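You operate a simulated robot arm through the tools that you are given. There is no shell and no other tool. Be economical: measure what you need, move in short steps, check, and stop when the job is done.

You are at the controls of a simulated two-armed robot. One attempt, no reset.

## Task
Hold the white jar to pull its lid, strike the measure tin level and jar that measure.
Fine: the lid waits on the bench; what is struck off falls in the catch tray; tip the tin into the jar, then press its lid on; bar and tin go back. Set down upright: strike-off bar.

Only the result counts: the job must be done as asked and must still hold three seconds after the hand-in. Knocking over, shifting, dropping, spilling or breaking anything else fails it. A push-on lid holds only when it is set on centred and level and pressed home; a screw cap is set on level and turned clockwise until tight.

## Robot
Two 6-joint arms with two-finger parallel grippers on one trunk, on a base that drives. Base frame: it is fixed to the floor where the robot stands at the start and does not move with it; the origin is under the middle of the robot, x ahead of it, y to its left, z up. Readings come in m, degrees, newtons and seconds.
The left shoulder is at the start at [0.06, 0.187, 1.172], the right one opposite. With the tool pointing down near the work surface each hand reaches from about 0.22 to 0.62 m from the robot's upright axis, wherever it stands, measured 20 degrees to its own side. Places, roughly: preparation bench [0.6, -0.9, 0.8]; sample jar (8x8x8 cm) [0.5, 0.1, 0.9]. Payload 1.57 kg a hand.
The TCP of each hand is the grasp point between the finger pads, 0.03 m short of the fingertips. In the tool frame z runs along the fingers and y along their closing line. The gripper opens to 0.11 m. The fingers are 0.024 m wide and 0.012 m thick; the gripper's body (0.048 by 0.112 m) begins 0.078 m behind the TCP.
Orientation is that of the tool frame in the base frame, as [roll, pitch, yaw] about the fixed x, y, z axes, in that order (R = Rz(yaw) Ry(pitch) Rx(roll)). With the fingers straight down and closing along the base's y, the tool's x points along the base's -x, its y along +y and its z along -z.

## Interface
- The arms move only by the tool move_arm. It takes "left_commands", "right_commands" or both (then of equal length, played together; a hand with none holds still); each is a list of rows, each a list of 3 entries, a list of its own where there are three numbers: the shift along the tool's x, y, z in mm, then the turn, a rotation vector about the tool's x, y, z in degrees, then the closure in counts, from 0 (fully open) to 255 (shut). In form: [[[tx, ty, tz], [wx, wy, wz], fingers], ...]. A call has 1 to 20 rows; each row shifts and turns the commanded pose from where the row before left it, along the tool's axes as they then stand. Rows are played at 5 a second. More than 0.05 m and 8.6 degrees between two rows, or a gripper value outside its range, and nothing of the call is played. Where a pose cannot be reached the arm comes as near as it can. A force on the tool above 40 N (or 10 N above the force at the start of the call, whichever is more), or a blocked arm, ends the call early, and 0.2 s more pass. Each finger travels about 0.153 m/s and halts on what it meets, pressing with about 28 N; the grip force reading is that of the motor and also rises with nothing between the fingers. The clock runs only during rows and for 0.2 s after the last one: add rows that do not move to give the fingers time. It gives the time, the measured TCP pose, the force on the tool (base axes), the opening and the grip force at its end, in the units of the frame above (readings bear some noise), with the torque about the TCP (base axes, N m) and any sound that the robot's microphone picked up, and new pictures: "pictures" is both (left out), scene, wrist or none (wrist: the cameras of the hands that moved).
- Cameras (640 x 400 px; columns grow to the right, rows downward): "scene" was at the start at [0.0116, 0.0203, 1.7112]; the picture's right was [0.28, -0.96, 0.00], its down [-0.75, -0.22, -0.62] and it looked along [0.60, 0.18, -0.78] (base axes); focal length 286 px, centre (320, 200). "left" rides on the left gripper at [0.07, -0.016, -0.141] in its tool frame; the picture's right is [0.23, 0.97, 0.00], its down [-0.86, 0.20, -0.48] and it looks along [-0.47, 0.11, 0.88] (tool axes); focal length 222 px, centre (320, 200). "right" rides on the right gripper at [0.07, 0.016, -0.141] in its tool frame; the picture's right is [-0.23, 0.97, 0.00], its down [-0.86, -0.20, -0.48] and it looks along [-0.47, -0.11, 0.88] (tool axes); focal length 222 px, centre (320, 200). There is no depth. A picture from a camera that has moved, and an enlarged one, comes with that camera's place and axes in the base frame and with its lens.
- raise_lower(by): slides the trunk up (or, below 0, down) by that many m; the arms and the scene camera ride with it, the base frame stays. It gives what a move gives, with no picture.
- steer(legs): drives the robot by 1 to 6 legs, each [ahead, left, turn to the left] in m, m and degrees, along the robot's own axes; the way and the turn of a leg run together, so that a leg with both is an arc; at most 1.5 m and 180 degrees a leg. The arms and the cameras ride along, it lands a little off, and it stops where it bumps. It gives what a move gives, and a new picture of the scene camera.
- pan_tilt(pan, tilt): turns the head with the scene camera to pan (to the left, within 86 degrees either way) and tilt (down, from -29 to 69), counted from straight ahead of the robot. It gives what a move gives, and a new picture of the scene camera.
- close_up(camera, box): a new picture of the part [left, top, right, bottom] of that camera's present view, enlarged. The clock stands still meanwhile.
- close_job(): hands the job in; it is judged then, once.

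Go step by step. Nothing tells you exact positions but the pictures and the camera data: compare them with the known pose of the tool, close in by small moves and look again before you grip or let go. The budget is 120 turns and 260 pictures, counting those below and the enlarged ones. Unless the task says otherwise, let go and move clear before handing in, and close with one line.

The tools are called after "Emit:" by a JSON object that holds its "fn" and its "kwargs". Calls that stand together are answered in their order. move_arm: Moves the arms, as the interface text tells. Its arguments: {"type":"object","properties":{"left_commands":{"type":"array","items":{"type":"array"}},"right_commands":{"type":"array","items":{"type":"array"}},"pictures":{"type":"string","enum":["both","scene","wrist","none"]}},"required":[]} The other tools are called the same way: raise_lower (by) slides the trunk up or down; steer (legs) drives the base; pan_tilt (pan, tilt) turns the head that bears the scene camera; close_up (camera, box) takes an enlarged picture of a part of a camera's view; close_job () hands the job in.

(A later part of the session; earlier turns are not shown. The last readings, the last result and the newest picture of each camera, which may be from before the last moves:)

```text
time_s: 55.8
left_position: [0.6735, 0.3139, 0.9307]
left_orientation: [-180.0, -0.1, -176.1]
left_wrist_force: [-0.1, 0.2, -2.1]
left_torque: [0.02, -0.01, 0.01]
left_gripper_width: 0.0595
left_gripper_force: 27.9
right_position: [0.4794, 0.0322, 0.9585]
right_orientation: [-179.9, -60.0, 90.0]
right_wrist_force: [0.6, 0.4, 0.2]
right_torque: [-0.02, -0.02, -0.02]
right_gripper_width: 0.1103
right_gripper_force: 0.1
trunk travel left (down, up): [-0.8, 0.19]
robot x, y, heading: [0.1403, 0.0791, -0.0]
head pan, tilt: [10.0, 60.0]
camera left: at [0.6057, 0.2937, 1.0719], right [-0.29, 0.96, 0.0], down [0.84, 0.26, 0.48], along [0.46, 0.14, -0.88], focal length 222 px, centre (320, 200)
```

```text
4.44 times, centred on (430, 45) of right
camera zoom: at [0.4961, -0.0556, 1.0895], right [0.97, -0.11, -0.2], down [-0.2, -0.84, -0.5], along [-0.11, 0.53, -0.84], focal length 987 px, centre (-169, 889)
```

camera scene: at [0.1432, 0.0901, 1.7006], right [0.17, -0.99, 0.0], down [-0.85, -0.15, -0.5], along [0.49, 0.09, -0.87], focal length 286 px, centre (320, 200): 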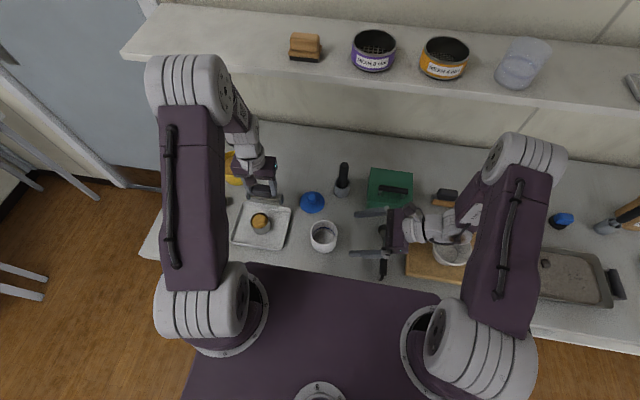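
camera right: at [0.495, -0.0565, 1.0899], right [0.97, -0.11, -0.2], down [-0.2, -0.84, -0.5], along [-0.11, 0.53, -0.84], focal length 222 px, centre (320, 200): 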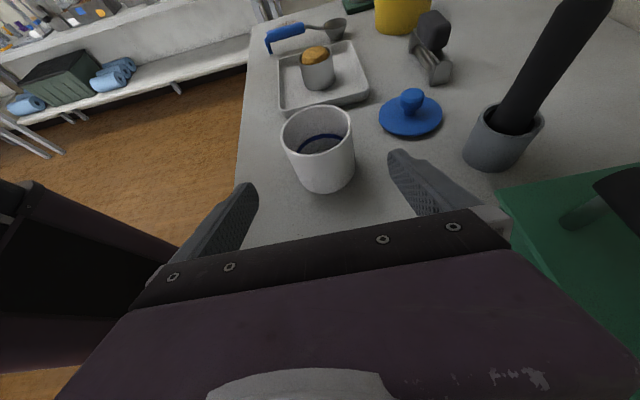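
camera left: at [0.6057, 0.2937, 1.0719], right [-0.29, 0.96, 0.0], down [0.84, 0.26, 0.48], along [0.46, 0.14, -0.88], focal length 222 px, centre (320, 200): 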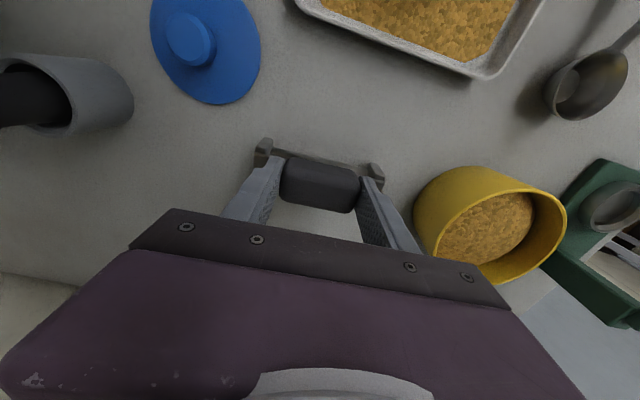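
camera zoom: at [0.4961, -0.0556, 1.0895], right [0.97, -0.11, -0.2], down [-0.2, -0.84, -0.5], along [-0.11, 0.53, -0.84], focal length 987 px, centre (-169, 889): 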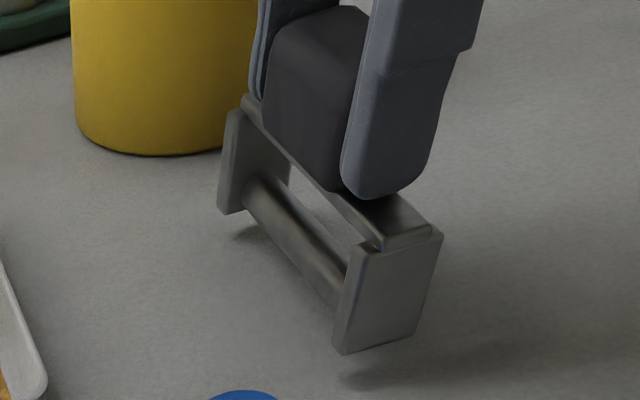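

The bar's yaw may have slipped a little in the grip, so I'll check with a close-up before setting it down.

Emit:
{"fn": "close_up", "kwargs": {"camera": "left", "box": [230, 110, 410, 240]}}

Emit:
{"fn": "close_up", "kwargs": {"camera": "scene", "box": [225, 140, 325, 210]}}

```text
3.08 times, centred on (320, 175) of left
camera zoom: at [0.6057, 0.2937, 1.0719], right [-0.29, 0.96, 0.0], down [0.84, 0.26, 0.48], along [0.46, 0.14, -0.88], focal length 684 px, centre (320, 277)
```

zoom: 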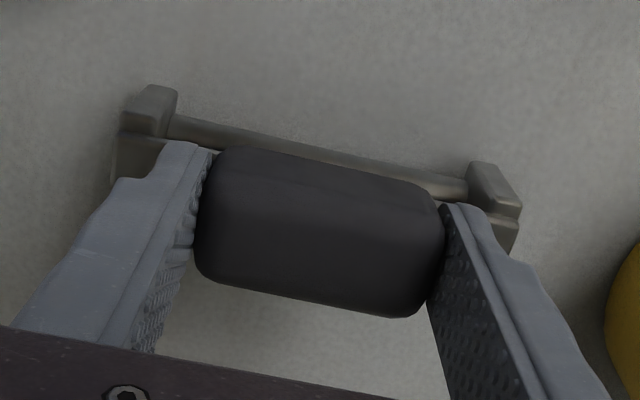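

```text
5.71 times, centred on (275, 175) of scene
camera zoom: at [0.1427, 0.0901, 1.7006], right [0.17, -0.99, 0.0], down [-0.85, -0.15, -0.5], along [0.49, 0.09, -0.87], focal length 1636 px, centre (577, 343)
```

zoom: 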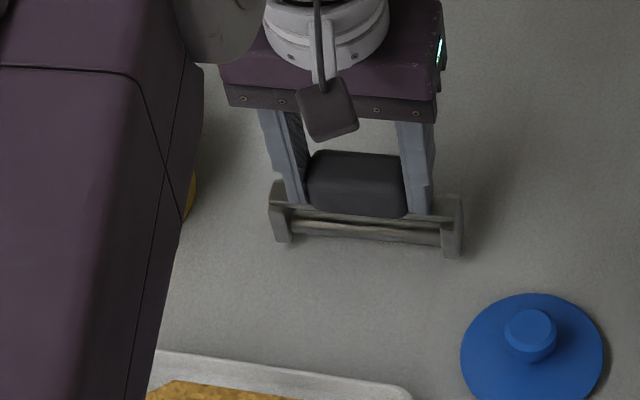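

Comparing plates before and after, the bar yawed about 2.6° in the grip. I'll turn the hand back by that much and lower to contact.

Emit:
{"fn": "move_arm", "kwargs": {"left_commands": [[[0, 0, 0], [0, 0, 2.6], 190], [[1, 0, 4], [0, 0, 0], 190], [[0, 0, 3], [0, 0, 0], 190], [[0, 0, 1], [0, 0, 0], 190], [[0, 0, 0], [0, 0, 0], 190]], "pictures": "none"}}

Emit:
{"fn": "close_up", "kwargs": {"camera": "right", "box": [390, 0, 470, 90]}}

```text
time_s: 57.0
left_position: [0.6731, 0.3135, 0.9225]
left_orientation: [180.0, 0.0, -178.8]
left_wrist_force: [-0.7, -0.7, -1.4]
left_torque: [0.03, -0.01, 0.01]
left_gripper_width: 0.06
left_gripper_force: 28.1
right_position: [0.4797, 0.0323, 0.9579]
right_orientation: [-179.9, -60.1, 89.9]
right_wrist_force: [0.1, -0.1, 0.0]
right_torque: [0.01, 0.01, -0.01]
right_gripper_width: 0.1101
right_gripper_force: 0.1
trunk travel left (down, up): [-0.8, 0.19]
robot x, y, heading: [0.1352, 0.0792, -0.4]
head pan, tilt: [10.0, 60.0]
```

```text
4.44 times, centred on (430, 45) of right
camera zoom: at [0.4961, -0.0556, 1.0895], right [0.97, -0.11, -0.2], down [-0.2, -0.84, -0.5], along [-0.11, 0.53, -0.84], focal length 987 px, centre (-169, 889)
```

zoom: 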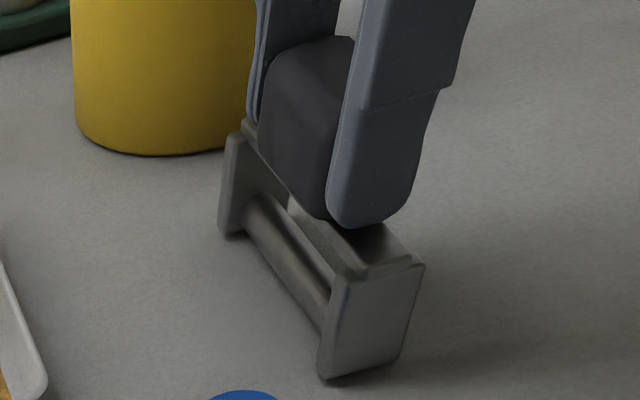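

Matches the original placement, about 2 mm above the bench. Lower to contact.

Emit:
{"fn": "move_arm", "kwargs": {"left_commands": [[[0, 0, 1], [0, 0, 0], 190], [[0, 0, 1], [0, 0, 0], 190], [[0, 0, 0], [0, 0, 0], 190]], "pictures": "none"}}

```text
time_s: 57.8
left_position: [0.6734, 0.3132, 0.9204]
left_orientation: [-180.0, -0.1, -178.9]
left_wrist_force: [-0.9, 0.6, 1.4]
left_torque: [-0.18, 0.06, 0.0]
left_gripper_width: 0.0594
left_gripper_force: 28.4
right_position: [0.4792, 0.0316, 0.9579]
right_orientation: [-180.0, -59.9, 89.9]
right_wrist_force: [0.1, 0.3, -0.7]
right_torque: [-0.02, -0.03, 0.0]
right_gripper_width: 0.1099
right_gripper_force: 0.1
trunk travel left (down, up): [-0.8, 0.19]
robot x, y, heading: [0.1376, 0.0813, -0.1]
head pan, tilt: [10.0, 60.0]
```

Touching lightly. I'll press half a millimetre more, release and rise.

Emit:
{"fn": "move_arm", "kwargs": {"left_commands": [[[0, 0, 0.5], [0, 0, 0], 190], [[0, 0, 0], [0, 0, 0], 110], [[0, 0, 0], [0, 0, 0], 70], [[0, 0, 0], [0, 0, 0], 58], [[0, 0, 0], [0, 0, 0], 58], [[0, 0, -15], [0, 0, 0], 58], [[0, 0, -25], [0, 0, 0], 58], [[0, 0, -25], [0, 0, 0], 58], [[0, 0, -25], [0, 0, 0], 58], [[0, 0, 0], [0, 0, 0], 58]], "pictures": "wrist"}}

Emit:
{"fn": "close_up", "kwargs": {"camera": "right", "box": [390, 0, 470, 90]}}

Emit:
{"fn": "close_up", "kwargs": {"camera": "right", "box": [260, 10, 400, 110]}}

```text
time_s: 60.0
left_position: [0.6713, 0.3131, 1.0093]
left_orientation: [-179.9, 0.0, -178.9]
left_wrist_force: [-0.4, 0.9, -0.7]
left_torque: [-0.02, 0.0, -0.02]
left_gripper_width: 0.0848
left_gripper_force: 0.0
right_position: [0.48, 0.0324, 0.9581]
right_orientation: [-179.9, -60.0, 89.9]
right_wrist_force: [0.5, 0.3, 0.0]
right_torque: [0.04, -0.01, 0.0]
right_gripper_width: 0.1103
right_gripper_force: 0.0
trunk travel left (down, up): [-0.8, 0.19]
robot x, y, heading: [0.1395, 0.0787, -0.1]
head pan, tilt: [10.0, 60.0]
camera left: at [0.6029, 0.2966, 1.1518], right [-0.25, 0.97, 0.0], down [0.85, 0.22, 0.48], along [0.46, 0.12, -0.88], focal length 222 px, centre (320, 200)
```

left: 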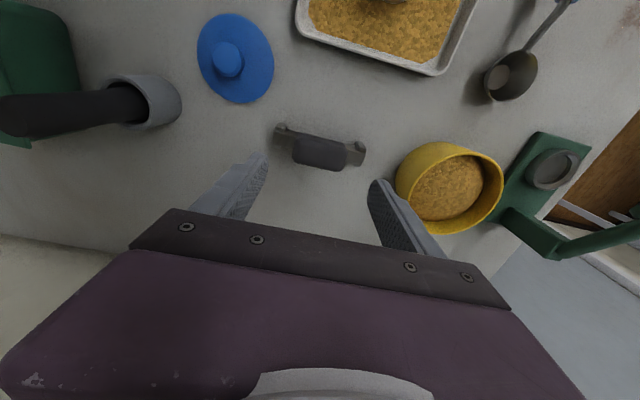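

```text
4.44 times, centred on (430, 45) of right
camera zoom: at [0.4961, -0.0556, 1.0895], right [0.97, -0.11, -0.2], down [-0.2, -0.84, -0.5], along [-0.11, 0.53, -0.84], focal length 987 px, centre (-169, 889)
```

zoom: 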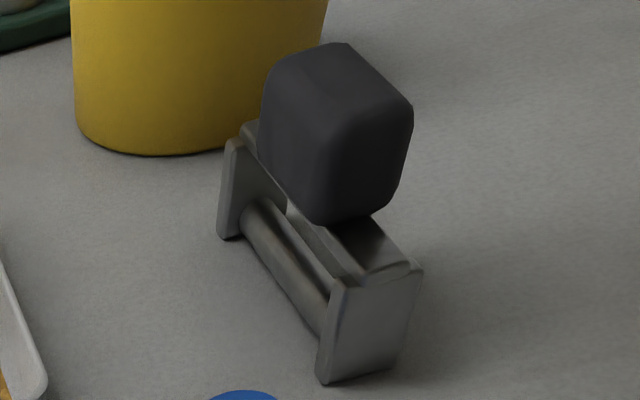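

```text
4.00 times, centred on (330, 60) of right
camera zoom: at [0.4961, -0.0556, 1.0895], right [0.97, -0.11, -0.2], down [-0.2, -0.84, -0.5], along [-0.11, 0.53, -0.84], focal length 888 px, centre (280, 760)
```

zoom: 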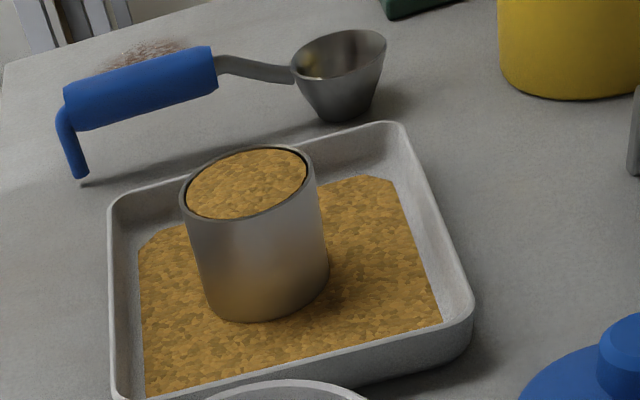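

The bar stands exactly in its place and the tin is level at about (0.490, 0.345). For pouring I'll grip the tin from its left side with the left hand pointing toward −y, so first move up and turn the wrist.

Emit:
{"fn": "move_arm", "kwargs": {"left_commands": [[[0, 0, -30], [0, 0, 0], 40], [[35.9, 16.7, -12], [0, 0, 0], 0], [[35.9, 16.7, -12], [0, 0, 0], 0], [[35.9, 16.7, -12], [0, 0, 0], 0], [[35.9, 16.7, -12], [0, 0, 0], 0], [[35.9, 16.7, -12], [0, 0, 0], 0], [[0, 0, 0], [0, 0, -8.08], 0], [[0, 0, 0], [0, 0, -8.08], 0], [[0, 0, 0], [0, 0, -8.08], 0], [[0, 0, 0], [0, 0, -8.08], 0], [[0, 0, 0], [0, 0, -8.08], 0], [[0, 0, 0], [0, 0, -8.08], 0], [[0, 0, 0], [0, 0, -8.08], 0], [[0, 0, 0], [0, 0, -8.08], 0], [[0, 0, 0], [0, 0, -8.08], 0], [[0, 0, 0], [0, 0, -8.08], 0], [[0, 0, 0], [0, 0, -8.1], 0], [[0, 0, 0], [0, 0, 0], 0]], "pictures": "scene"}}

```text
time_s: 63.8
left_position: [0.4911, 0.3928, 1.1005]
left_orientation: [-180.0, -0.1, -89.9]
left_wrist_force: [0.5, 0.4, 0.2]
left_torque: [0.0, 0.04, 0.01]
left_gripper_width: 0.1102
left_gripper_force: 0.0
right_position: [0.4798, 0.0313, 0.9585]
right_orientation: [-180.0, -60.0, 89.8]
right_wrist_force: [-0.2, -0.8, -1.2]
right_torque: [-0.01, -0.01, 0.0]
right_gripper_width: 0.1102
right_gripper_force: 0.1
trunk travel left (down, up): [-0.8, 0.19]
robot x, y, heading: [0.1371, 0.0768, 0.1]
head pan, tilt: [10.0, 60.0]
camera scene: at [0.1423, 0.0901, 1.7006], right [0.17, -0.99, 0.0], down [-0.85, -0.15, -0.5], along [0.49, 0.09, -0.87], focal length 286 px, centre (320, 200)
```

scene: 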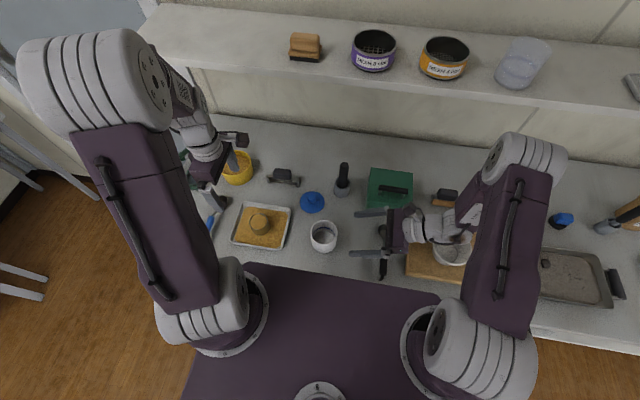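

Wrist turned fine. Now tilt the left hand so it points toward −y and 30° down.

Emit:
{"fn": "move_arm", "kwargs": {"left_commands": [[[0, 0, 0], [0, 8.57, 0], 0], [[0, 0, 0], [0, 8.57, 0], 0], [[0, 0, 0], [0, 8.57, 0], 0], [[0, 0, 0], [0, 8.57, 0], 0], [[0, 0, 0], [0, 8.57, 0], 0], [[0, 0, 0], [0, 8.57, 0], 0], [[0, 0, 0], [0, 8.57, 0], 0], [[0, 0, -20], [0, 0, 0], 0], [[0, 0, -20], [0, 0, 0], 0], [[0, 0, 0], [0, 0, 0], 0]]}}

```text
time_s: 66.0
left_position: [0.4907, 0.4287, 1.1205]
left_orientation: [179.9, -60.0, -89.8]
left_wrist_force: [0.5, 0.3, 0.3]
left_torque: [0.01, -0.03, 0.02]
left_gripper_width: 0.1099
left_gripper_force: 0.1
right_position: [0.4803, 0.0321, 0.9579]
right_orientation: [-179.9, -60.1, 89.9]
right_wrist_force: [0.0, -0.4, -0.4]
right_torque: [-0.01, -0.03, 0.02]
right_gripper_width: 0.1101
right_gripper_force: 0.0
trunk travel left (down, up): [-0.8, 0.19]
robot x, y, heading: [0.1396, 0.0775, -0.1]
head pan, tilt: [10.0, 60.0]
camera scene: at [0.1427, 0.0902, 1.7006], right [0.17, -0.99, 0.0], down [-0.85, -0.15, -0.5], along [0.49, 0.09, -0.87], focal length 286 px, centre (320, 200)
camera left: at [0.5079, 0.5169, 1.2516], right [-0.97, -0.12, 0.2], down [-0.2, 0.84, -0.5], along [-0.11, -0.53, -0.84], focal length 222 px, centre (320, 200)
```

scene: 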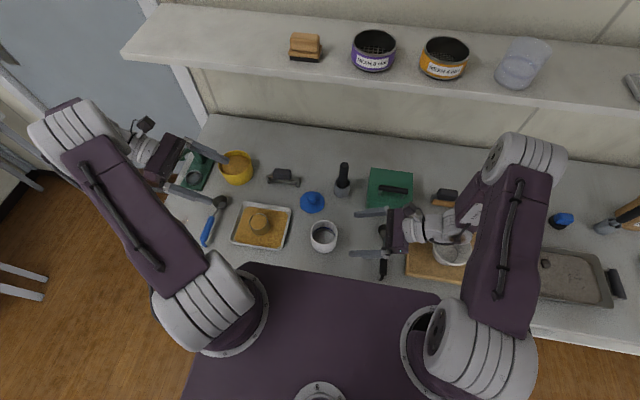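
left: 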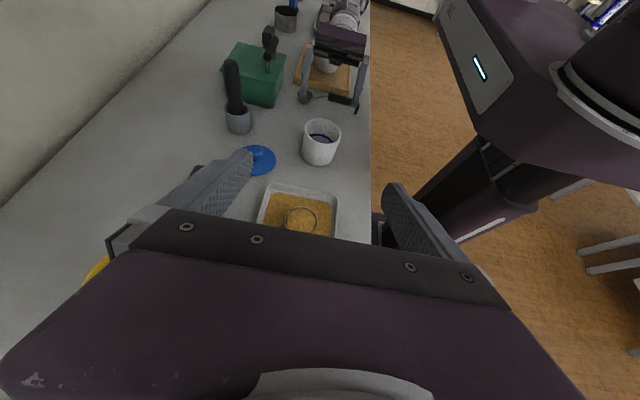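

Now descend to the pre-grasp point left of the tin.

Emit:
{"fn": "move_arm", "kwargs": {"left_commands": [[[-30.9, 0, 16.4], [0, 0, 0], 50], [[-30.9, 0, 16.4], [0, 0, 0], 50], [[-30.9, 0, 16.4], [0, 0, 0], 50], [[-30.9, 0, 16.4], [0, 0, 0], 50], [[-30.9, 0, 16.4], [0, 0, 0], 50], [[0, 0, 0], [0, 0, 0], 50]]}}

Emit:
{"fn": "close_up", "kwargs": {"camera": "left", "box": [220, 80, 420, 230]}}

Emit:
{"fn": "close_up", "kwargs": {"camera": "right", "box": [260, 0, 400, 100]}}

```text
time_s: 67.4
left_position: [0.4897, 0.4335, 0.9446]
left_orientation: [-179.9, -59.9, -89.9]
left_wrist_force: [0.4, -1.2, -0.8]
left_torque: [0.01, 0.0, -0.05]
left_gripper_width: 0.0886
left_gripper_force: 0.1
right_position: [0.4784, 0.0308, 0.9595]
right_orientation: [180.0, -60.0, 89.9]
right_wrist_force: [0.1, 0.9, 0.2]
right_torque: [0.05, 0.0, 0.02]
right_gripper_width: 0.11
right_gripper_force: 0.0
trunk travel left (down, up): [-0.8, 0.19]
robot x, y, heading: [0.1389, 0.0752, -0.1]
head pan, tilt: [10.0, 60.0]
camera scene: at [0.1419, 0.0896, 1.7006], right [0.17, -0.99, 0.0], down [-0.85, -0.15, -0.5], along [0.49, 0.09, -0.87], focal length 286 px, centre (320, 200)
camera left: at [0.5067, 0.5223, 1.0767], right [-0.97, -0.12, 0.2], down [-0.2, 0.84, -0.5], along [-0.11, -0.53, -0.84], focal length 222 px, centre (320, 200)
```

scene: 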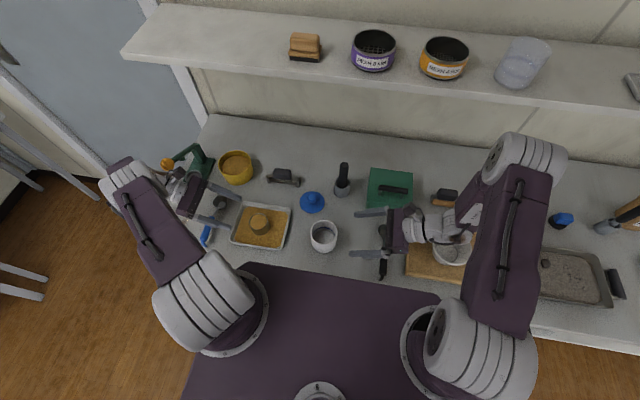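
left: 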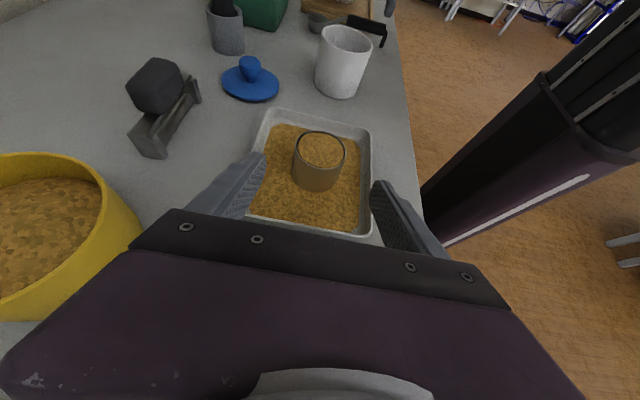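

```text
2.67 times, centred on (320, 155) of left
camera zoom: at [0.5067, 0.5223, 1.0767], right [-0.97, -0.12, 0.2], down [-0.2, 0.84, -0.5], along [-0.11, -0.53, -0.84], focal length 592 px, centre (320, 320)
```

zoom: 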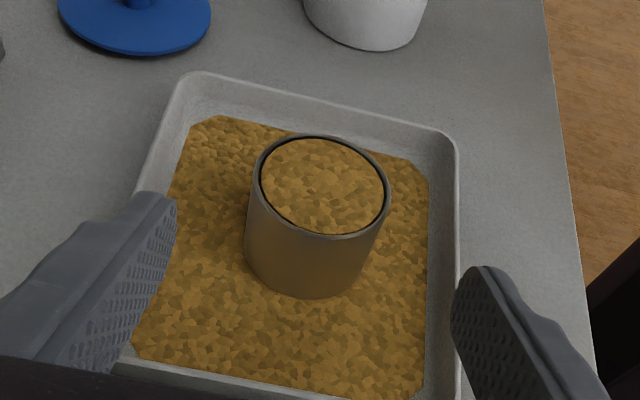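

```text
4.00 times, centred on (330, 50) of right
camera zoom: at [0.4956, -0.056, 1.0896], right [0.97, -0.11, -0.2], down [-0.2, -0.84, -0.5], along [-0.11, 0.53, -0.84], focal length 888 px, centre (280, 800)
```

zoom: 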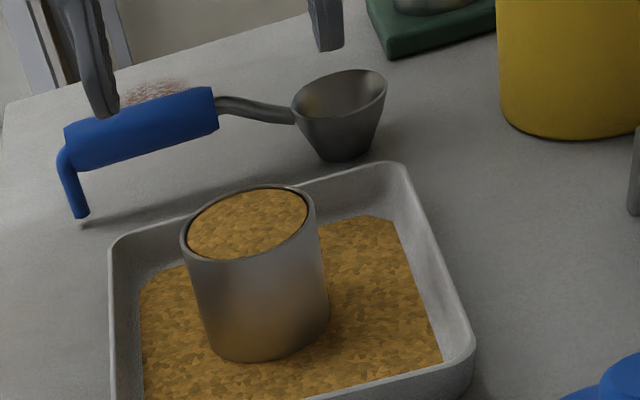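

Tin confirmed at (0.4905, 0.347). Slide in along the finger axis around the tin.

Emit:
{"fn": "move_arm", "kwargs": {"left_commands": [[[0, -0.5, 20], [0, 0, 0], 50], [[0, 0, 20], [0, 0, 0], 50], [[0, 0, 20], [0, 0, 0], 50], [[0, 0, 20], [0, 0, 0], 50], [[0, 0, 15], [0, 0, 0], 50], [[0, 0, 0], [0, 0, 0], 50]], "pictures": "none"}}

Emit:
{"fn": "close_up", "kwargs": {"camera": "right", "box": [260, 0, 400, 100]}}

Emit:
{"fn": "close_up", "kwargs": {"camera": "left", "box": [220, 80, 420, 230]}}

```text
time_s: 68.8
left_position: [0.491, 0.3498, 0.8986]
left_orientation: [180.0, -60.0, -89.7]
left_wrist_force: [-0.8, -0.1, 0.5]
left_torque: [0.01, 0.03, 0.04]
left_gripper_width: 0.0883
left_gripper_force: 0.0
right_position: [0.4782, 0.0316, 0.9575]
right_orientation: [179.9, -60.0, 90.0]
right_wrist_force: [0.1, 0.6, -0.7]
right_torque: [0.03, -0.01, 0.01]
right_gripper_width: 0.1098
right_gripper_force: 0.0
trunk travel left (down, up): [-0.8, 0.19]
robot x, y, heading: [0.1352, 0.0811, -0.5]
head pan, tilt: [10.0, 60.0]
```

```text
4.00 times, centred on (330, 50) of right
camera zoom: at [0.4958, -0.0555, 1.0896], right [0.97, -0.11, -0.2], down [-0.2, -0.84, -0.5], along [-0.11, 0.53, -0.84], focal length 888 px, centre (280, 800)
```

zoom: 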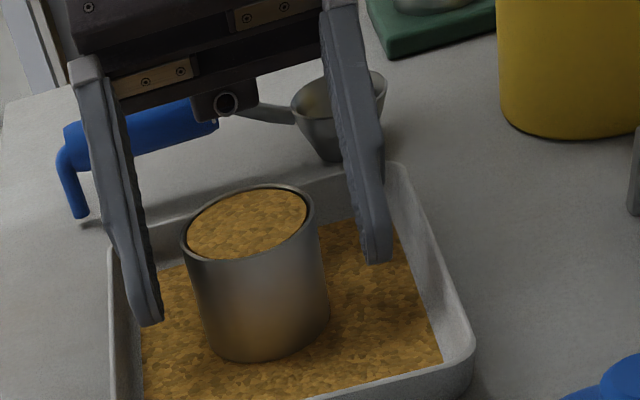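

```text
2.67 times, centred on (320, 155) of left
camera zoom: at [0.508, 0.4397, 1.0285], right [-0.97, -0.12, 0.2], down [-0.2, 0.84, -0.5], along [-0.11, -0.53, -0.84], focal length 592 px, centre (320, 320)
```

zoom: 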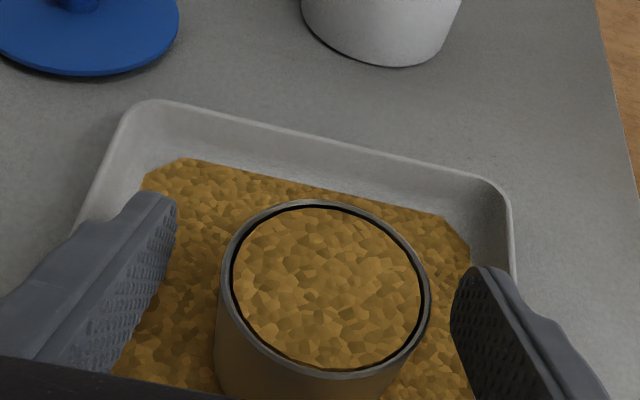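

Centred. I'll lower 6 mm for a better hold and close on the tin.

Emit:
{"fn": "move_arm", "kwargs": {"left_commands": [[[-5.2, 0, 3], [0, 0, 0], 50], [[0, 0, 0], [0, 0, 0], 80], [[0, 0, 0], [0, 0, 0], 110], [[0, 0, 0], [0, 0, 0], 140], [[0, 0, 0], [0, 0, 0], 190], [[0, 0, 0], [0, 0, 0], 190]], "pictures": "none"}}

Emit:
{"fn": "close_up", "kwargs": {"camera": "right", "box": [260, 0, 400, 100]}}

```text
time_s: 70.2
left_position: [0.4911, 0.3503, 0.8904]
left_orientation: [180.0, -60.0, -89.9]
left_wrist_force: [-0.9, -0.4, 0.2]
left_torque: [-0.08, 0.01, -0.02]
left_gripper_width: 0.0567
left_gripper_force: 28.0
right_position: [0.4797, 0.0315, 0.958]
right_orientation: [-180.0, -60.0, 89.9]
right_wrist_force: [-0.1, 0.2, -0.2]
right_torque: [0.02, -0.01, 0.0]
right_gripper_width: 0.1101
right_gripper_force: 0.0
trunk travel left (down, up): [-0.8, 0.19]
robot x, y, heading: [0.1357, 0.076, -0.0]
head pan, tilt: [10.0, 60.0]
```

```text
4.00 times, centred on (330, 50) of right
camera zoom: at [0.4958, -0.0557, 1.0896], right [0.97, -0.11, -0.2], down [-0.2, -0.84, -0.5], along [-0.11, 0.53, -0.84], focal length 888 px, centre (280, 800)
```

zoom: 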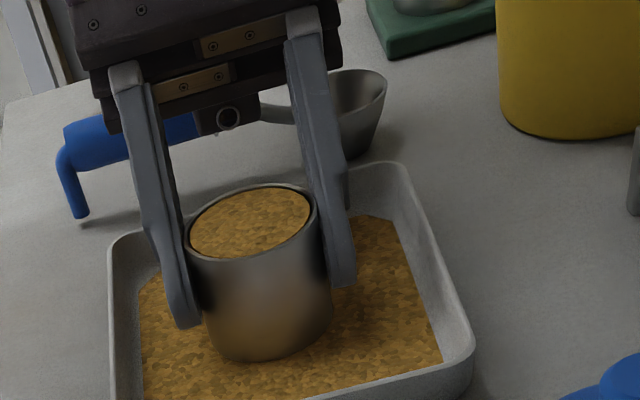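

Tin held (56.7 mm). Lift it slowly and level while the right hand backs off a bit.

Emit:
{"fn": "move_arm", "kwargs": {"left_commands": [[[4.33, 0, -2.5], [0, 0, 0], 200], [[8.66, 0, -5], [0, 0, 0], 200], [[8.66, 0, -5], [0, 0, 0], 200], [[8.66, 0, -5], [0, 0, 0], 200], [[8.66, 0, -5], [0, 0, 0], 200], [[8.66, 0, -5], [0, 0, 0], 200], [[8.66, 0, -5], [0, 0, 0], 200], [[8.66, 0, -5], [0, 0, 0], 200], [[8.66, 0, -5], [0, 0, 0], 200], [[8.66, 0, -5], [0, 0, 0], 200], [[4.33, 0, -2.5], [0, 0, 0], 200], [[0, 0, 0], [0, 0, 0], 200]], "right_commands": [[[0, 0, -5], [0, 0, 0], 0], [[0, 0, -5], [0, 0, 0], 0], [[0, 0, -5], [0, 0, 0], 0], [[0, 0, -5], [0, 0, 0], 0], [[0, 0, -5], [0, 0, 0], 0], [[0, 0, -5], [0, 0, 0], 0], [[0, 0, -5], [0, 0, 0], 0], [[0, 0, -5], [0, 0, 0], 0], [[0, 0, 0], [0, 0, 0], 0], [[0, 0, 0], [0, 0, 0], 0], [[0, 0, 0], [0, 0, 0], 0], [[0, 0, 0], [0, 0, 0], 0]], "pictures": "both"}}

```text
time_s: 72.8
left_position: [0.4915, 0.3518, 0.9924]
left_orientation: [-179.9, -60.0, -89.9]
left_wrist_force: [-0.7, 0.4, -1.7]
left_torque: [0.01, 0.02, 0.03]
left_gripper_width: 0.0567
left_gripper_force: 27.6
right_position: [0.4809, -0.0021, 0.9787]
right_orientation: [-179.9, -60.0, 90.0]
right_wrist_force: [-0.3, 0.1, 0.2]
right_torque: [-0.01, 0.01, 0.0]
right_gripper_width: 0.1101
right_gripper_force: 0.0
trunk travel left (down, up): [-0.8, 0.19]
robot x, y, heading: [0.1379, 0.0767, -0.2]
head pan, tilt: [10.0, 60.0]
camera scene: at [0.1426, 0.0904, 1.7006], right [0.17, -0.99, 0.0], down [-0.85, -0.15, -0.5], along [0.49, 0.09, -0.87], focal length 286 px, centre (320, 200)
camera right: at [0.4959, -0.0903, 1.1096], right [0.97, -0.11, -0.2], down [-0.2, -0.84, -0.5], along [-0.11, 0.53, -0.84], focal length 222 px, centre (320, 200)
camera left: at [0.5085, 0.4402, 1.1237], right [-0.97, -0.12, 0.2], down [-0.2, 0.84, -0.5], along [-0.11, -0.53, -0.84], focal length 222 px, centre (320, 200)
```

scene: 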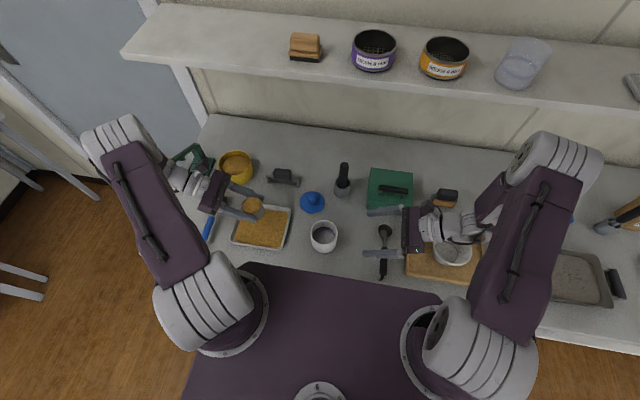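
right: 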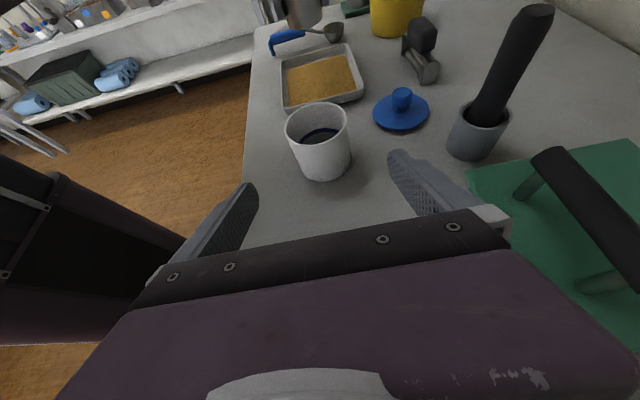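
left: 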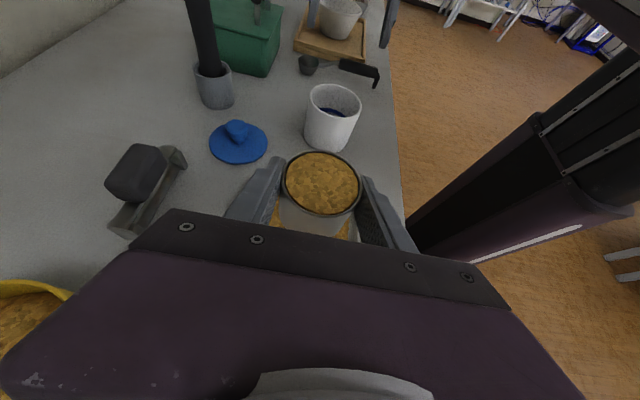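

Jar mouth triangulates to (0.482, 0.139), rim z≈0.927. Carry the tin level to above the mouth, slightly to the far side for tipping toward −x.

Emit:
{"fn": "move_arm", "kwargs": {"left_commands": [[[3.75, 0, 6.5], [0, 0, 0], 200], [[7.49, -0.2, 12.98], [0, 0, 0], 200], [[7.49, -0.2, 12.98], [0, 0, 0], 200], [[7.49, -0.2, 12.98], [0, 0, 0], 200], [[7.49, -0.2, 12.98], [0, 0, 0], 200], [[7.49, -0.2, 12.98], [0, 0, 0], 200], [[7.49, -0.2, 12.98], [0, 0, 0], 200], [[7.49, -0.2, 12.98], [0, 0, 0], 200], [[7.49, -0.2, 12.98], [0, 0, 0], 200], [[7.49, -0.2, 12.98], [0, 0, 0], 200], [[7.49, -0.2, 12.98], [0, 0, 0], 200], [[7.49, -0.2, 12.98], [0, 0, 0], 200], [[7.49, -0.2, 12.98], [0, 0, 0], 200], [[7.49, -0.2, 12.98], [0, 0, 0], 200], [[3.75, 0, 6.5], [0, 0, 0], 200], [[0, 0, 0], [0, 0, 0], 200]], "pictures": "both"}}

Emit:
{"fn": "close_up", "kwargs": {"camera": "right", "box": [220, 20, 420, 190]}}

```text
time_s: 76.2
left_position: [0.4942, 0.1404, 0.9933]
left_orientation: [179.9, -60.0, -89.9]
left_wrist_force: [0.6, -0.1, -1.6]
left_torque: [-0.03, 0.0, -0.01]
left_gripper_width: 0.0566
left_gripper_force: 27.7
right_position: [0.479, -0.002, 0.9781]
right_orientation: [-179.9, -59.9, 89.9]
right_wrist_force: [-0.2, 1.0, 0.7]
right_torque: [0.01, 0.02, 0.0]
right_gripper_width: 0.1101
right_gripper_force: 0.1
trunk travel left (down, up): [-0.8, 0.19]
robot x, y, heading: [0.1331, 0.0815, -0.4]
head pan, tilt: [10.0, 60.0]
camera scene: at [0.1425, 0.0903, 1.7006], right [0.17, -0.99, 0.0], down [-0.85, -0.15, -0.5], along [0.49, 0.09, -0.87], focal length 286 px, centre (320, 200)
camera left: at [0.5111, 0.2297, 1.1234], right [-0.97, -0.12, 0.2], down [-0.2, 0.84, -0.5], along [-0.11, -0.53, -0.84], focal length 222 px, centre (320, 200)
```

scene: 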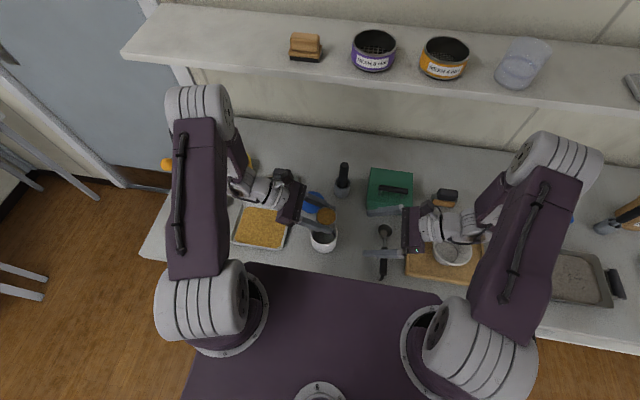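
left: 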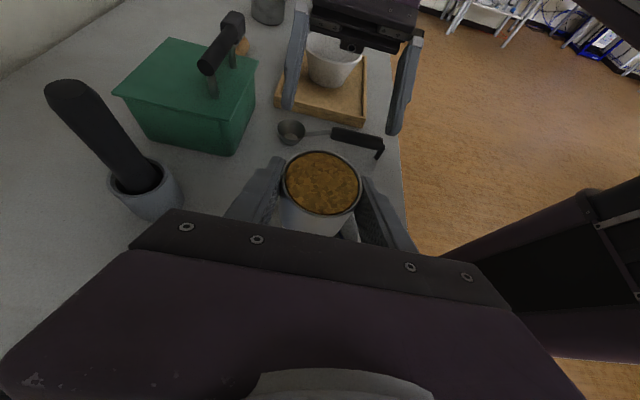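

```text
2.35 times, centred on (320, 105) of right
camera zoom: at [0.4958, -0.0904, 1.1097], right [0.97, -0.11, -0.2], down [-0.2, -0.84, -0.5], along [-0.11, 0.53, -0.84], focal length 523 px, centre (320, 424)
```

zoom: 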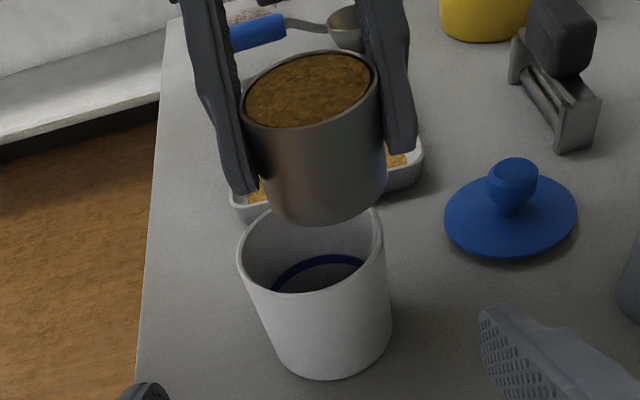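

Tin is over the jar mouth. Now tip: roll about the finger axis toward −x by 150°.

Emit:
{"fn": "move_arm", "kwargs": {"left_commands": [[[0, 0, 0], [0, 0, 8.33], 200], [[0, 0, 0], [0, 0, 8.33], 200], [[0, 0, 0], [0, 0, 8.33], 200], [[0, 0, 0], [0, 0, 8.33], 200], [[0, 0, 0], [0, 0, 8.33], 200], [[0, 0, 0], [0, 0, 8.33], 200], [[0, 0, 0], [0, 0, 8.33], 200], [[0, 0, 0], [0, 0, 8.33], 200], [[0, 0, 0], [0, 0, 8.33], 200], [[0, 0, 0], [0, 0, 8.33], 200], [[0, 0, 0], [0, 0, 8.33], 200], [[0, 0, 0], [0, 0, 8.33], 200], [[0, 0, 0], [0, 0, 8.33], 200], [[0, 0, 0], [0, 0, 8.33], 200], [[0, 0, 0], [0, 0, 8.33], 200], [[0, 0, 0], [0, 0, 8.33], 200], [[0, 0, 0], [0, 0, 8.33], 200], [[0, 0, 0], [0, 0, 8.33], 200], [[0, 0, 0], [0, 0, 0], 200]], "pictures": "scene"}}

Emit:
{"fn": "close_up", "kwargs": {"camera": "right", "box": [220, 20, 420, 190]}}

```text
time_s: 80.2
left_position: [0.4953, 0.1425, 0.9937]
left_orientation: [-139.2, 48.6, 139.1]
left_wrist_force: [0.1, -0.5, -1.7]
left_torque: [0.0, 0.01, -0.01]
left_gripper_width: 0.0567
left_gripper_force: 28.2
right_position: [0.4794, -0.0022, 0.9788]
right_orientation: [180.0, -60.1, 90.0]
right_wrist_force: [-0.4, -0.2, 0.5]
right_torque: [-0.01, 0.01, 0.02]
right_gripper_width: 0.1099
right_gripper_force: 0.0
trunk travel left (down, up): [-0.8, 0.19]
robot x, y, heading: [0.138, 0.079, -0.2]
head pan, tilt: [10.0, 60.0]
camera scene: at [0.1424, 0.09, 1.7006], right [0.17, -0.99, 0.0], down [-0.85, -0.15, -0.5], along [0.49, 0.09, -0.87], focal length 286 px, centre (320, 200)
```

scene: 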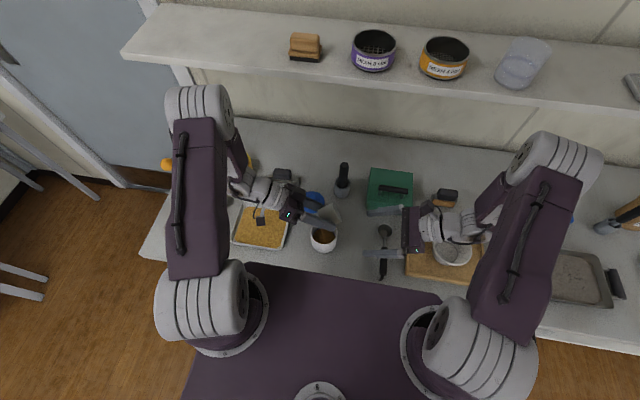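

```text
2.35 times, centred on (320, 105) of right
camera zoom: at [0.4958, -0.0905, 1.1097], right [0.97, -0.11, -0.2], down [-0.2, -0.84, -0.5], along [-0.11, 0.53, -0.84], focal length 523 px, centre (320, 424)
```

zoom: 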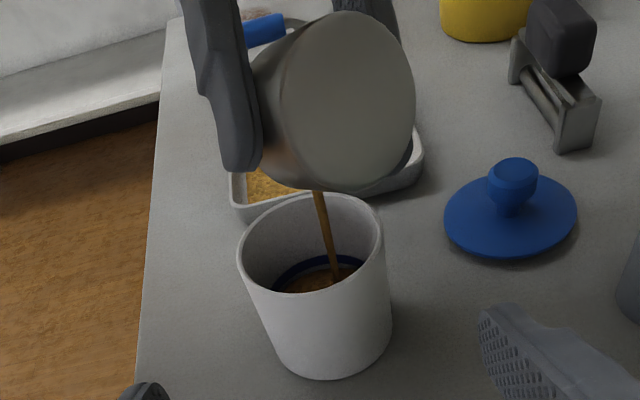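

Powder is streaming into the jar. I'll level the hand further to steepen the tip and hold for it to empty.

Emit:
{"fn": "move_arm", "kwargs": {"left_commands": [[[0, 0, 0], [3.75, -6.5, 0], 200], [[0, 0, 0], [3.75, -6.5, 0], 200], [[0, 0, 0], [3.75, -6.5, 0], 200], [[0, 0, 0], [3.75, -6.5, 0], 200], [[0, 0, 0], [0, 0, 0], 200], [[0, 0, 0], [0, 0, 0], 200], [[0, 0, 0], [0, 0, 0], 200], [[0, 0, 0], [0, 0, 0], 200], [[0, 0, 0], [0, 0, 0], 200], [[0, 0, 0], [0, 0, 0], 200]], "pictures": "wrist"}}

Emit:
{"fn": "close_up", "kwargs": {"camera": "right", "box": [220, 20, 420, 190]}}

```text
time_s: 82.4
left_position: [0.4957, 0.1411, 0.9932]
left_orientation: [-90.1, 59.8, -179.9]
left_wrist_force: [0.1, 0.5, -0.3]
left_torque: [-0.02, 0.03, -0.02]
left_gripper_width: 0.0566
left_gripper_force: 27.9
right_position: [0.4799, -0.0043, 0.979]
right_orientation: [-179.9, -59.9, 89.9]
right_wrist_force: [0.0, -0.3, -0.7]
right_torque: [0.0, -0.01, -0.02]
right_gripper_width: 0.11
right_gripper_force: 0.1
trunk travel left (down, up): [-0.8, 0.19]
robot x, y, heading: [0.1394, 0.0843, -0.1]
head pan, tilt: [10.0, 60.0]
camera left: at [0.4462, 0.2837, 0.9401], right [0.73, 0.0, -0.68], down [0.6, 0.48, 0.64], along [0.33, -0.88, 0.35], focal length 222 px, centre (320, 200)
```

left: 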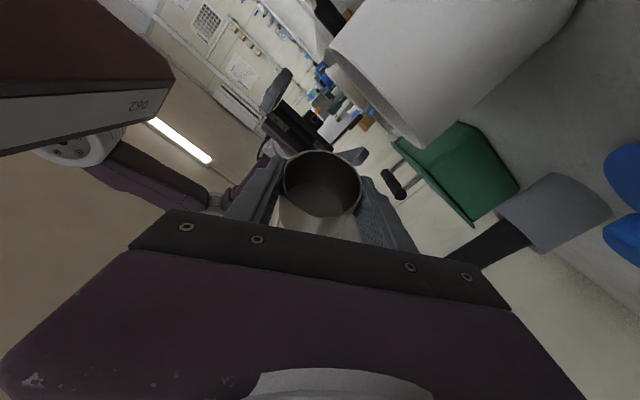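

```text
2.35 times, centred on (320, 105) of right
camera zoom: at [0.4958, -0.0905, 1.1096], right [0.97, -0.11, -0.2], down [-0.2, -0.84, -0.5], along [-0.11, 0.53, -0.84], focal length 523 px, centre (320, 424)
```

zoom: 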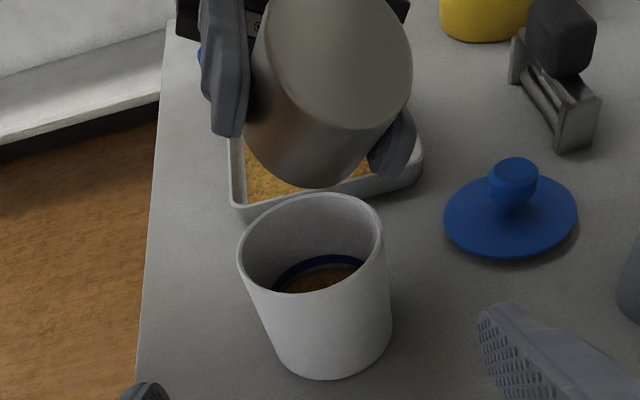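

The tin is empty and the measure is in the jar, with no spill visible. Turn the tin upright again.

Emit:
{"fn": "move_arm", "kwargs": {"left_commands": [[[0, 0, 0], [-3.75, 6.5, 0], 200], [[0, 0, 0], [-3.75, 6.5, 0], 200], [[0, 0, 0], [-3.75, 6.5, 0], 200], [[0, 0, 0], [-3.75, 6.5, 0], 200], [[0, 0, 0], [0, 0, -8.33], 200], [[0, 0, 0], [0, 0, -8.33], 200], [[0, 0, 0], [0, 0, -8.33], 200], [[0, 0, 0], [0, 0, -8.33], 200], [[0, 0, 0], [0, 0, -8.33], 200], [[0, 0, 0], [0, 0, -8.33], 200], [[0, 0, 0], [0, 0, -8.33], 200], [[0, 0, 0], [0, 0, -8.33], 200], [[0, 0, 0], [0, 0, -8.33], 200], [[0, 0, 0], [0, 0, -8.33], 200], [[0, 0, 0], [0, 0, -8.33], 200], [[0, 0, 0], [0, 0, -8.33], 200], [[0, 0, 0], [0, 0, -8.33], 200], [[0, 0, 0], [0, 0, -8.33], 200], [[0, 0, 0], [0, 0, -8.33], 200], [[0, 0, 0], [0, 0, -8.33], 200]], "pictures": "none"}}

Emit:
{"fn": "move_arm", "kwargs": {"left_commands": [[[0, 0, 0], [0, 0, -8.33], 200], [[0, 0, 0], [0, 0, -8.33], 200], [[0, 0, 0], [0, 0, 0], 200]], "pictures": "none"}}

Emit:
{"fn": "close_up", "kwargs": {"camera": "right", "box": [220, 20, 420, 190]}}

```text
time_s: 86.6
left_position: [0.4953, 0.1409, 0.9928]
left_orientation: [-153.9, -56.1, -120.5]
left_wrist_force: [0.0, 0.7, -0.3]
left_torque: [0.01, 0.04, 0.0]
left_gripper_width: 0.0566
left_gripper_force: 28.1
right_position: [0.4785, -0.0042, 0.9782]
right_orientation: [180.0, -60.0, 89.9]
right_wrist_force: [0.5, 0.3, 0.8]
right_torque: [0.03, 0.03, -0.02]
right_gripper_width: 0.1099
right_gripper_force: 0.0
trunk travel left (down, up): [-0.8, 0.19]
robot x, y, heading: [0.1365, 0.0779, 0.0]
head pan, tilt: [10.0, 60.0]
```

```text
time_s: 87.4
left_position: [0.4948, 0.1416, 0.9923]
left_orientation: [179.8, -60.0, -89.8]
left_wrist_force: [-0.3, -0.1, -0.2]
left_torque: [0.01, 0.02, 0.01]
left_gripper_width: 0.0563
left_gripper_force: 28.1
right_position: [0.4798, -0.0032, 0.9785]
right_orientation: [-180.0, -60.0, 89.9]
right_wrist_force: [-0.1, 0.7, -1.0]
right_torque: [-0.02, 0.02, 0.04]
right_gripper_width: 0.1098
right_gripper_force: 0.1
trunk travel left (down, up): [-0.8, 0.19]
robot x, y, heading: [0.1374, 0.0791, -0.3]
head pan, tilt: [10.0, 60.0]
```

```text
2.35 times, centred on (320, 105) of right
camera zoom: at [0.4957, -0.0905, 1.1096], right [0.97, -0.11, -0.2], down [-0.2, -0.84, -0.5], along [-0.11, 0.53, -0.84], focal length 523 px, centre (320, 424)
```

zoom: 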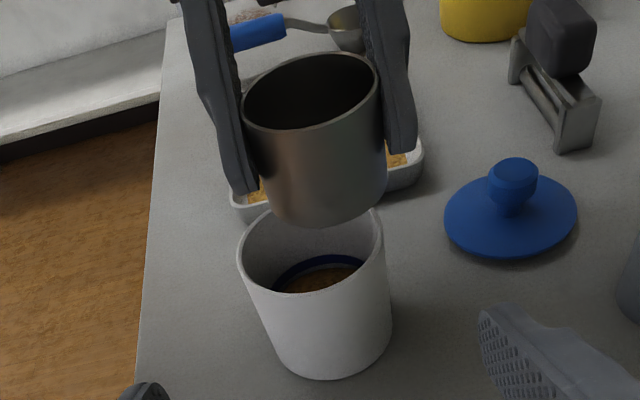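

Carry the empty tin back over its place in the tray and descend to about 12 mm above the floor.

Emit:
{"fn": "move_arm", "kwargs": {"left_commands": [[[-10.27, 0.18, -17.79], [0, 0, 0], 200], [[-10.27, 0.18, -17.79], [0, 0, 0], 200], [[-10.27, 0.18, -17.79], [0, 0, 0], 200], [[-10.27, 0.18, -17.79], [0, 0, 0], 200], [[-10.27, 0.18, -17.79], [0, 0, 0], 200], [[-10.27, 0.18, -17.79], [0, 0, 0], 200], [[-10.27, 0.18, -17.79], [0, 0, 0], 200], [[-10.27, 0.18, -17.79], [0, 0, 0], 200], [[-10.27, 0.18, -17.79], [0, 0, 0], 200], [[-10.27, 0.18, -17.79], [0, 0, 0], 200], [[-19.5, 0, 11.25], [0, 0, 0], 200], [[-19.5, 0, 11.25], [0, 0, 0], 200], [[-19.5, 0, 11.25], [0, 0, 0], 200], [[-19.5, 0, 11.25], [0, 0, 0], 200], [[0, 0, 0], [0, 0, 0], 200]], "pictures": "none"}}

Emit:
{"fn": "close_up", "kwargs": {"camera": "right", "box": [260, 20, 400, 120]}}

```text
time_s: 90.6
left_position: [0.4912, 0.3466, 0.9027]
left_orientation: [-179.9, -59.9, -90.0]
left_wrist_force: [-0.2, -0.2, -0.3]
left_torque: [0.0, 0.02, -0.02]
left_gripper_width: 0.0568
left_gripper_force: 28.1
right_position: [0.4797, -0.0031, 0.9782]
right_orientation: [-180.0, -60.0, 89.9]
right_wrist_force: [-1.0, 0.7, -0.2]
right_torque: [0.01, 0.02, -0.03]
right_gripper_width: 0.1098
right_gripper_force: 0.0
trunk travel left (down, up): [-0.8, 0.19]
robot x, y, heading: [0.1379, 0.0796, -0.3]
head pan, tilt: [10.0, 60.0]
```

```text
4.00 times, centred on (330, 70) of right
camera zoom: at [0.4956, -0.0906, 1.1097], right [0.97, -0.11, -0.2], down [-0.2, -0.84, -0.5], along [-0.11, 0.53, -0.84], focal length 888 px, centre (280, 720)
```

zoom: 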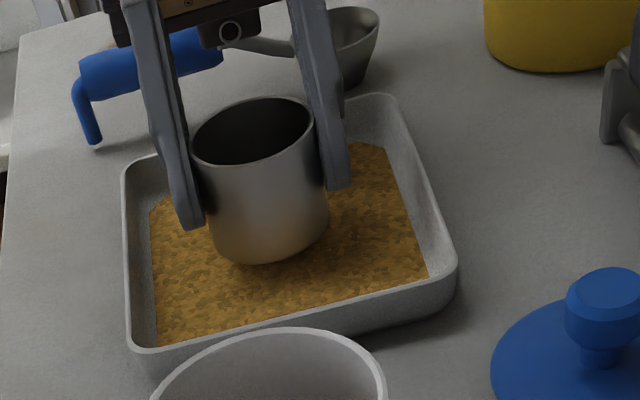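

A couple of mm sideways correction, then lower to contact.

Emit:
{"fn": "move_arm", "kwargs": {"left_commands": [[[-4.33, -2, 2.5], [0, 0, 0], 200], [[-3.46, 0, 2], [0, 0, 0], 200], [[-1.3, 0, 0.75], [0, 0, 0], 200], [[0, 0, 0], [0, 0, 0], 200]], "pictures": "none"}}

Emit:
{"fn": "move_arm", "kwargs": {"left_commands": [[[-0.87, 0, 0.5], [0, 0, 0], 200], [[0, 0, 0], [0, 0, 0], 200]], "pictures": "none"}}

Emit:
{"fn": "close_up", "kwargs": {"camera": "right", "box": [260, 20, 400, 120]}}

```text
time_s: 91.6
left_position: [0.4948, 0.3471, 0.893]
left_orientation: [-179.8, -60.0, -90.0]
left_wrist_force: [2.8, 1.7, 12.2]
left_torque: [0.08, -0.08, 0.02]
left_gripper_width: 0.0566
left_gripper_force: 28.0
right_position: [0.4786, -0.0025, 0.9799]
right_orientation: [-180.0, -60.0, 90.0]
right_wrist_force: [-0.3, -1.1, 0.8]
right_torque: [0.01, 0.0, 0.01]
right_gripper_width: 0.1099
right_gripper_force: 0.1
trunk travel left (down, up): [-0.8, 0.19]
robot x, y, heading: [0.1381, 0.0813, -0.1]
head pan, tilt: [10.0, 60.0]
```

```text
time_s: 92.2
left_position: [0.4941, 0.3461, 0.89]
left_orientation: [-179.9, -60.0, -90.0]
left_wrist_force: [3.1, 3.7, 16.2]
left_torque: [0.02, -0.14, 0.05]
left_gripper_width: 0.0567
left_gripper_force: 28.3
right_position: [0.4776, -0.0035, 0.9791]
right_orientation: [-180.0, -60.0, 90.0]
right_wrist_force: [-0.5, 0.1, 0.3]
right_torque: [-0.01, -0.01, 0.01]
right_gripper_width: 0.1101
right_gripper_force: 0.0
trunk travel left (down, up): [-0.8, 0.19]
robot x, y, heading: [0.1386, 0.0796, -0.1]
head pan, tilt: [10.0, 60.0]
```

```text
4.00 times, centred on (330, 70) of right
camera zoom: at [0.4951, -0.0908, 1.1099], right [0.97, -0.11, -0.2], down [-0.2, -0.84, -0.5], along [-0.11, 0.53, -0.84], focal length 888 px, centre (280, 720)
```

zoom: 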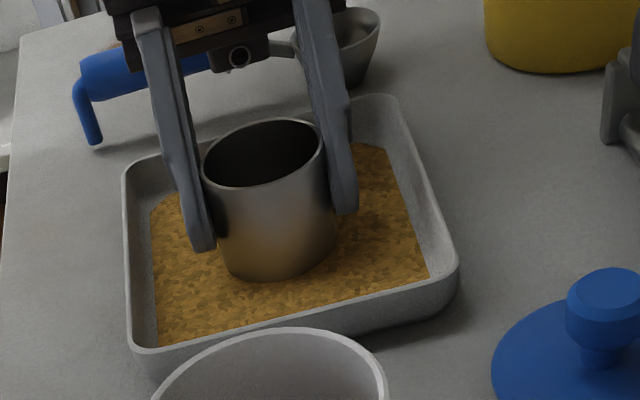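

The tin stands on the tray floor. Release and back out along the fingers.

Emit:
{"fn": "move_arm", "kwargs": {"left_commands": [[[0.87, 0, -0.5], [0, 0, 0], 200], [[0, 0, 0], [0, 0, 0], 110], [[0, 0, 0], [0, 0, 0], 60], [[0, 0, 0], [0, 0, 0], 50], [[0, 0, -20], [0, 0, 0], 50], [[0, 0, -20], [0, 0, 0], 50], [[0, 0, -20], [0, 0, 0], 50], [[0, 0, -20], [0, 0, 0], 50], [[0, 0, -20], [0, 0, 0], 50], [[25, 0, -15], [0, 0, 0], 50], [[25, 0, -15], [0, 0, 0], 50], [[25, 0, -15], [0, 0, 0], 50], [[25, 0, -15], [0, 0, 0], 50], [[0, 0, 0], [0, 0, 0], 50]], "pictures": "wrist"}}

Emit:
{"fn": "close_up", "kwargs": {"camera": "right", "box": [260, 20, 400, 120]}}

```text
time_s: 95.2
left_position: [0.4935, 0.4345, 1.0597]
left_orientation: [179.9, -60.0, -89.8]
left_wrist_force: [-0.3, 0.2, -0.7]
left_torque: [-0.05, 0.0, 0.0]
left_gripper_width: 0.0882
left_gripper_force: 0.0
right_position: [0.48, -0.0028, 0.9789]
right_orientation: [-179.9, -60.0, 89.9]
right_wrist_force: [-0.2, 0.5, 0.0]
right_torque: [0.03, -0.01, -0.04]
right_gripper_width: 0.1099
right_gripper_force: 0.0
trunk travel left (down, up): [-0.8, 0.19]
robot x, y, heading: [0.1375, 0.0793, -0.4]
head pan, tilt: [10.0, 60.0]
camera left: at [0.511, 0.5236, 1.1903], right [-0.97, -0.12, 0.2], down [-0.2, 0.84, -0.5], along [-0.11, -0.53, -0.84], focal length 222 px, centre (320, 200)
```

left: 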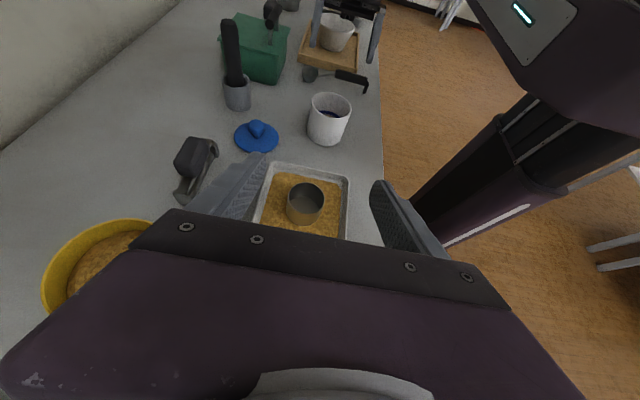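

```text
4.00 times, centred on (330, 70) of right
camera zoom: at [0.4958, -0.0902, 1.1097], right [0.97, -0.11, -0.2], down [-0.2, -0.84, -0.5], along [-0.11, 0.53, -0.84], focal length 888 px, centre (280, 720)
```

zoom: 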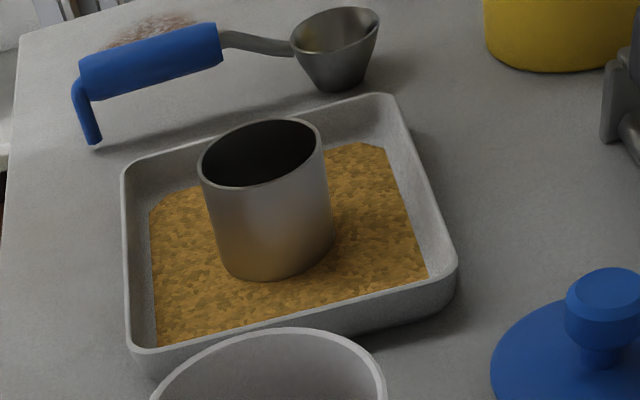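

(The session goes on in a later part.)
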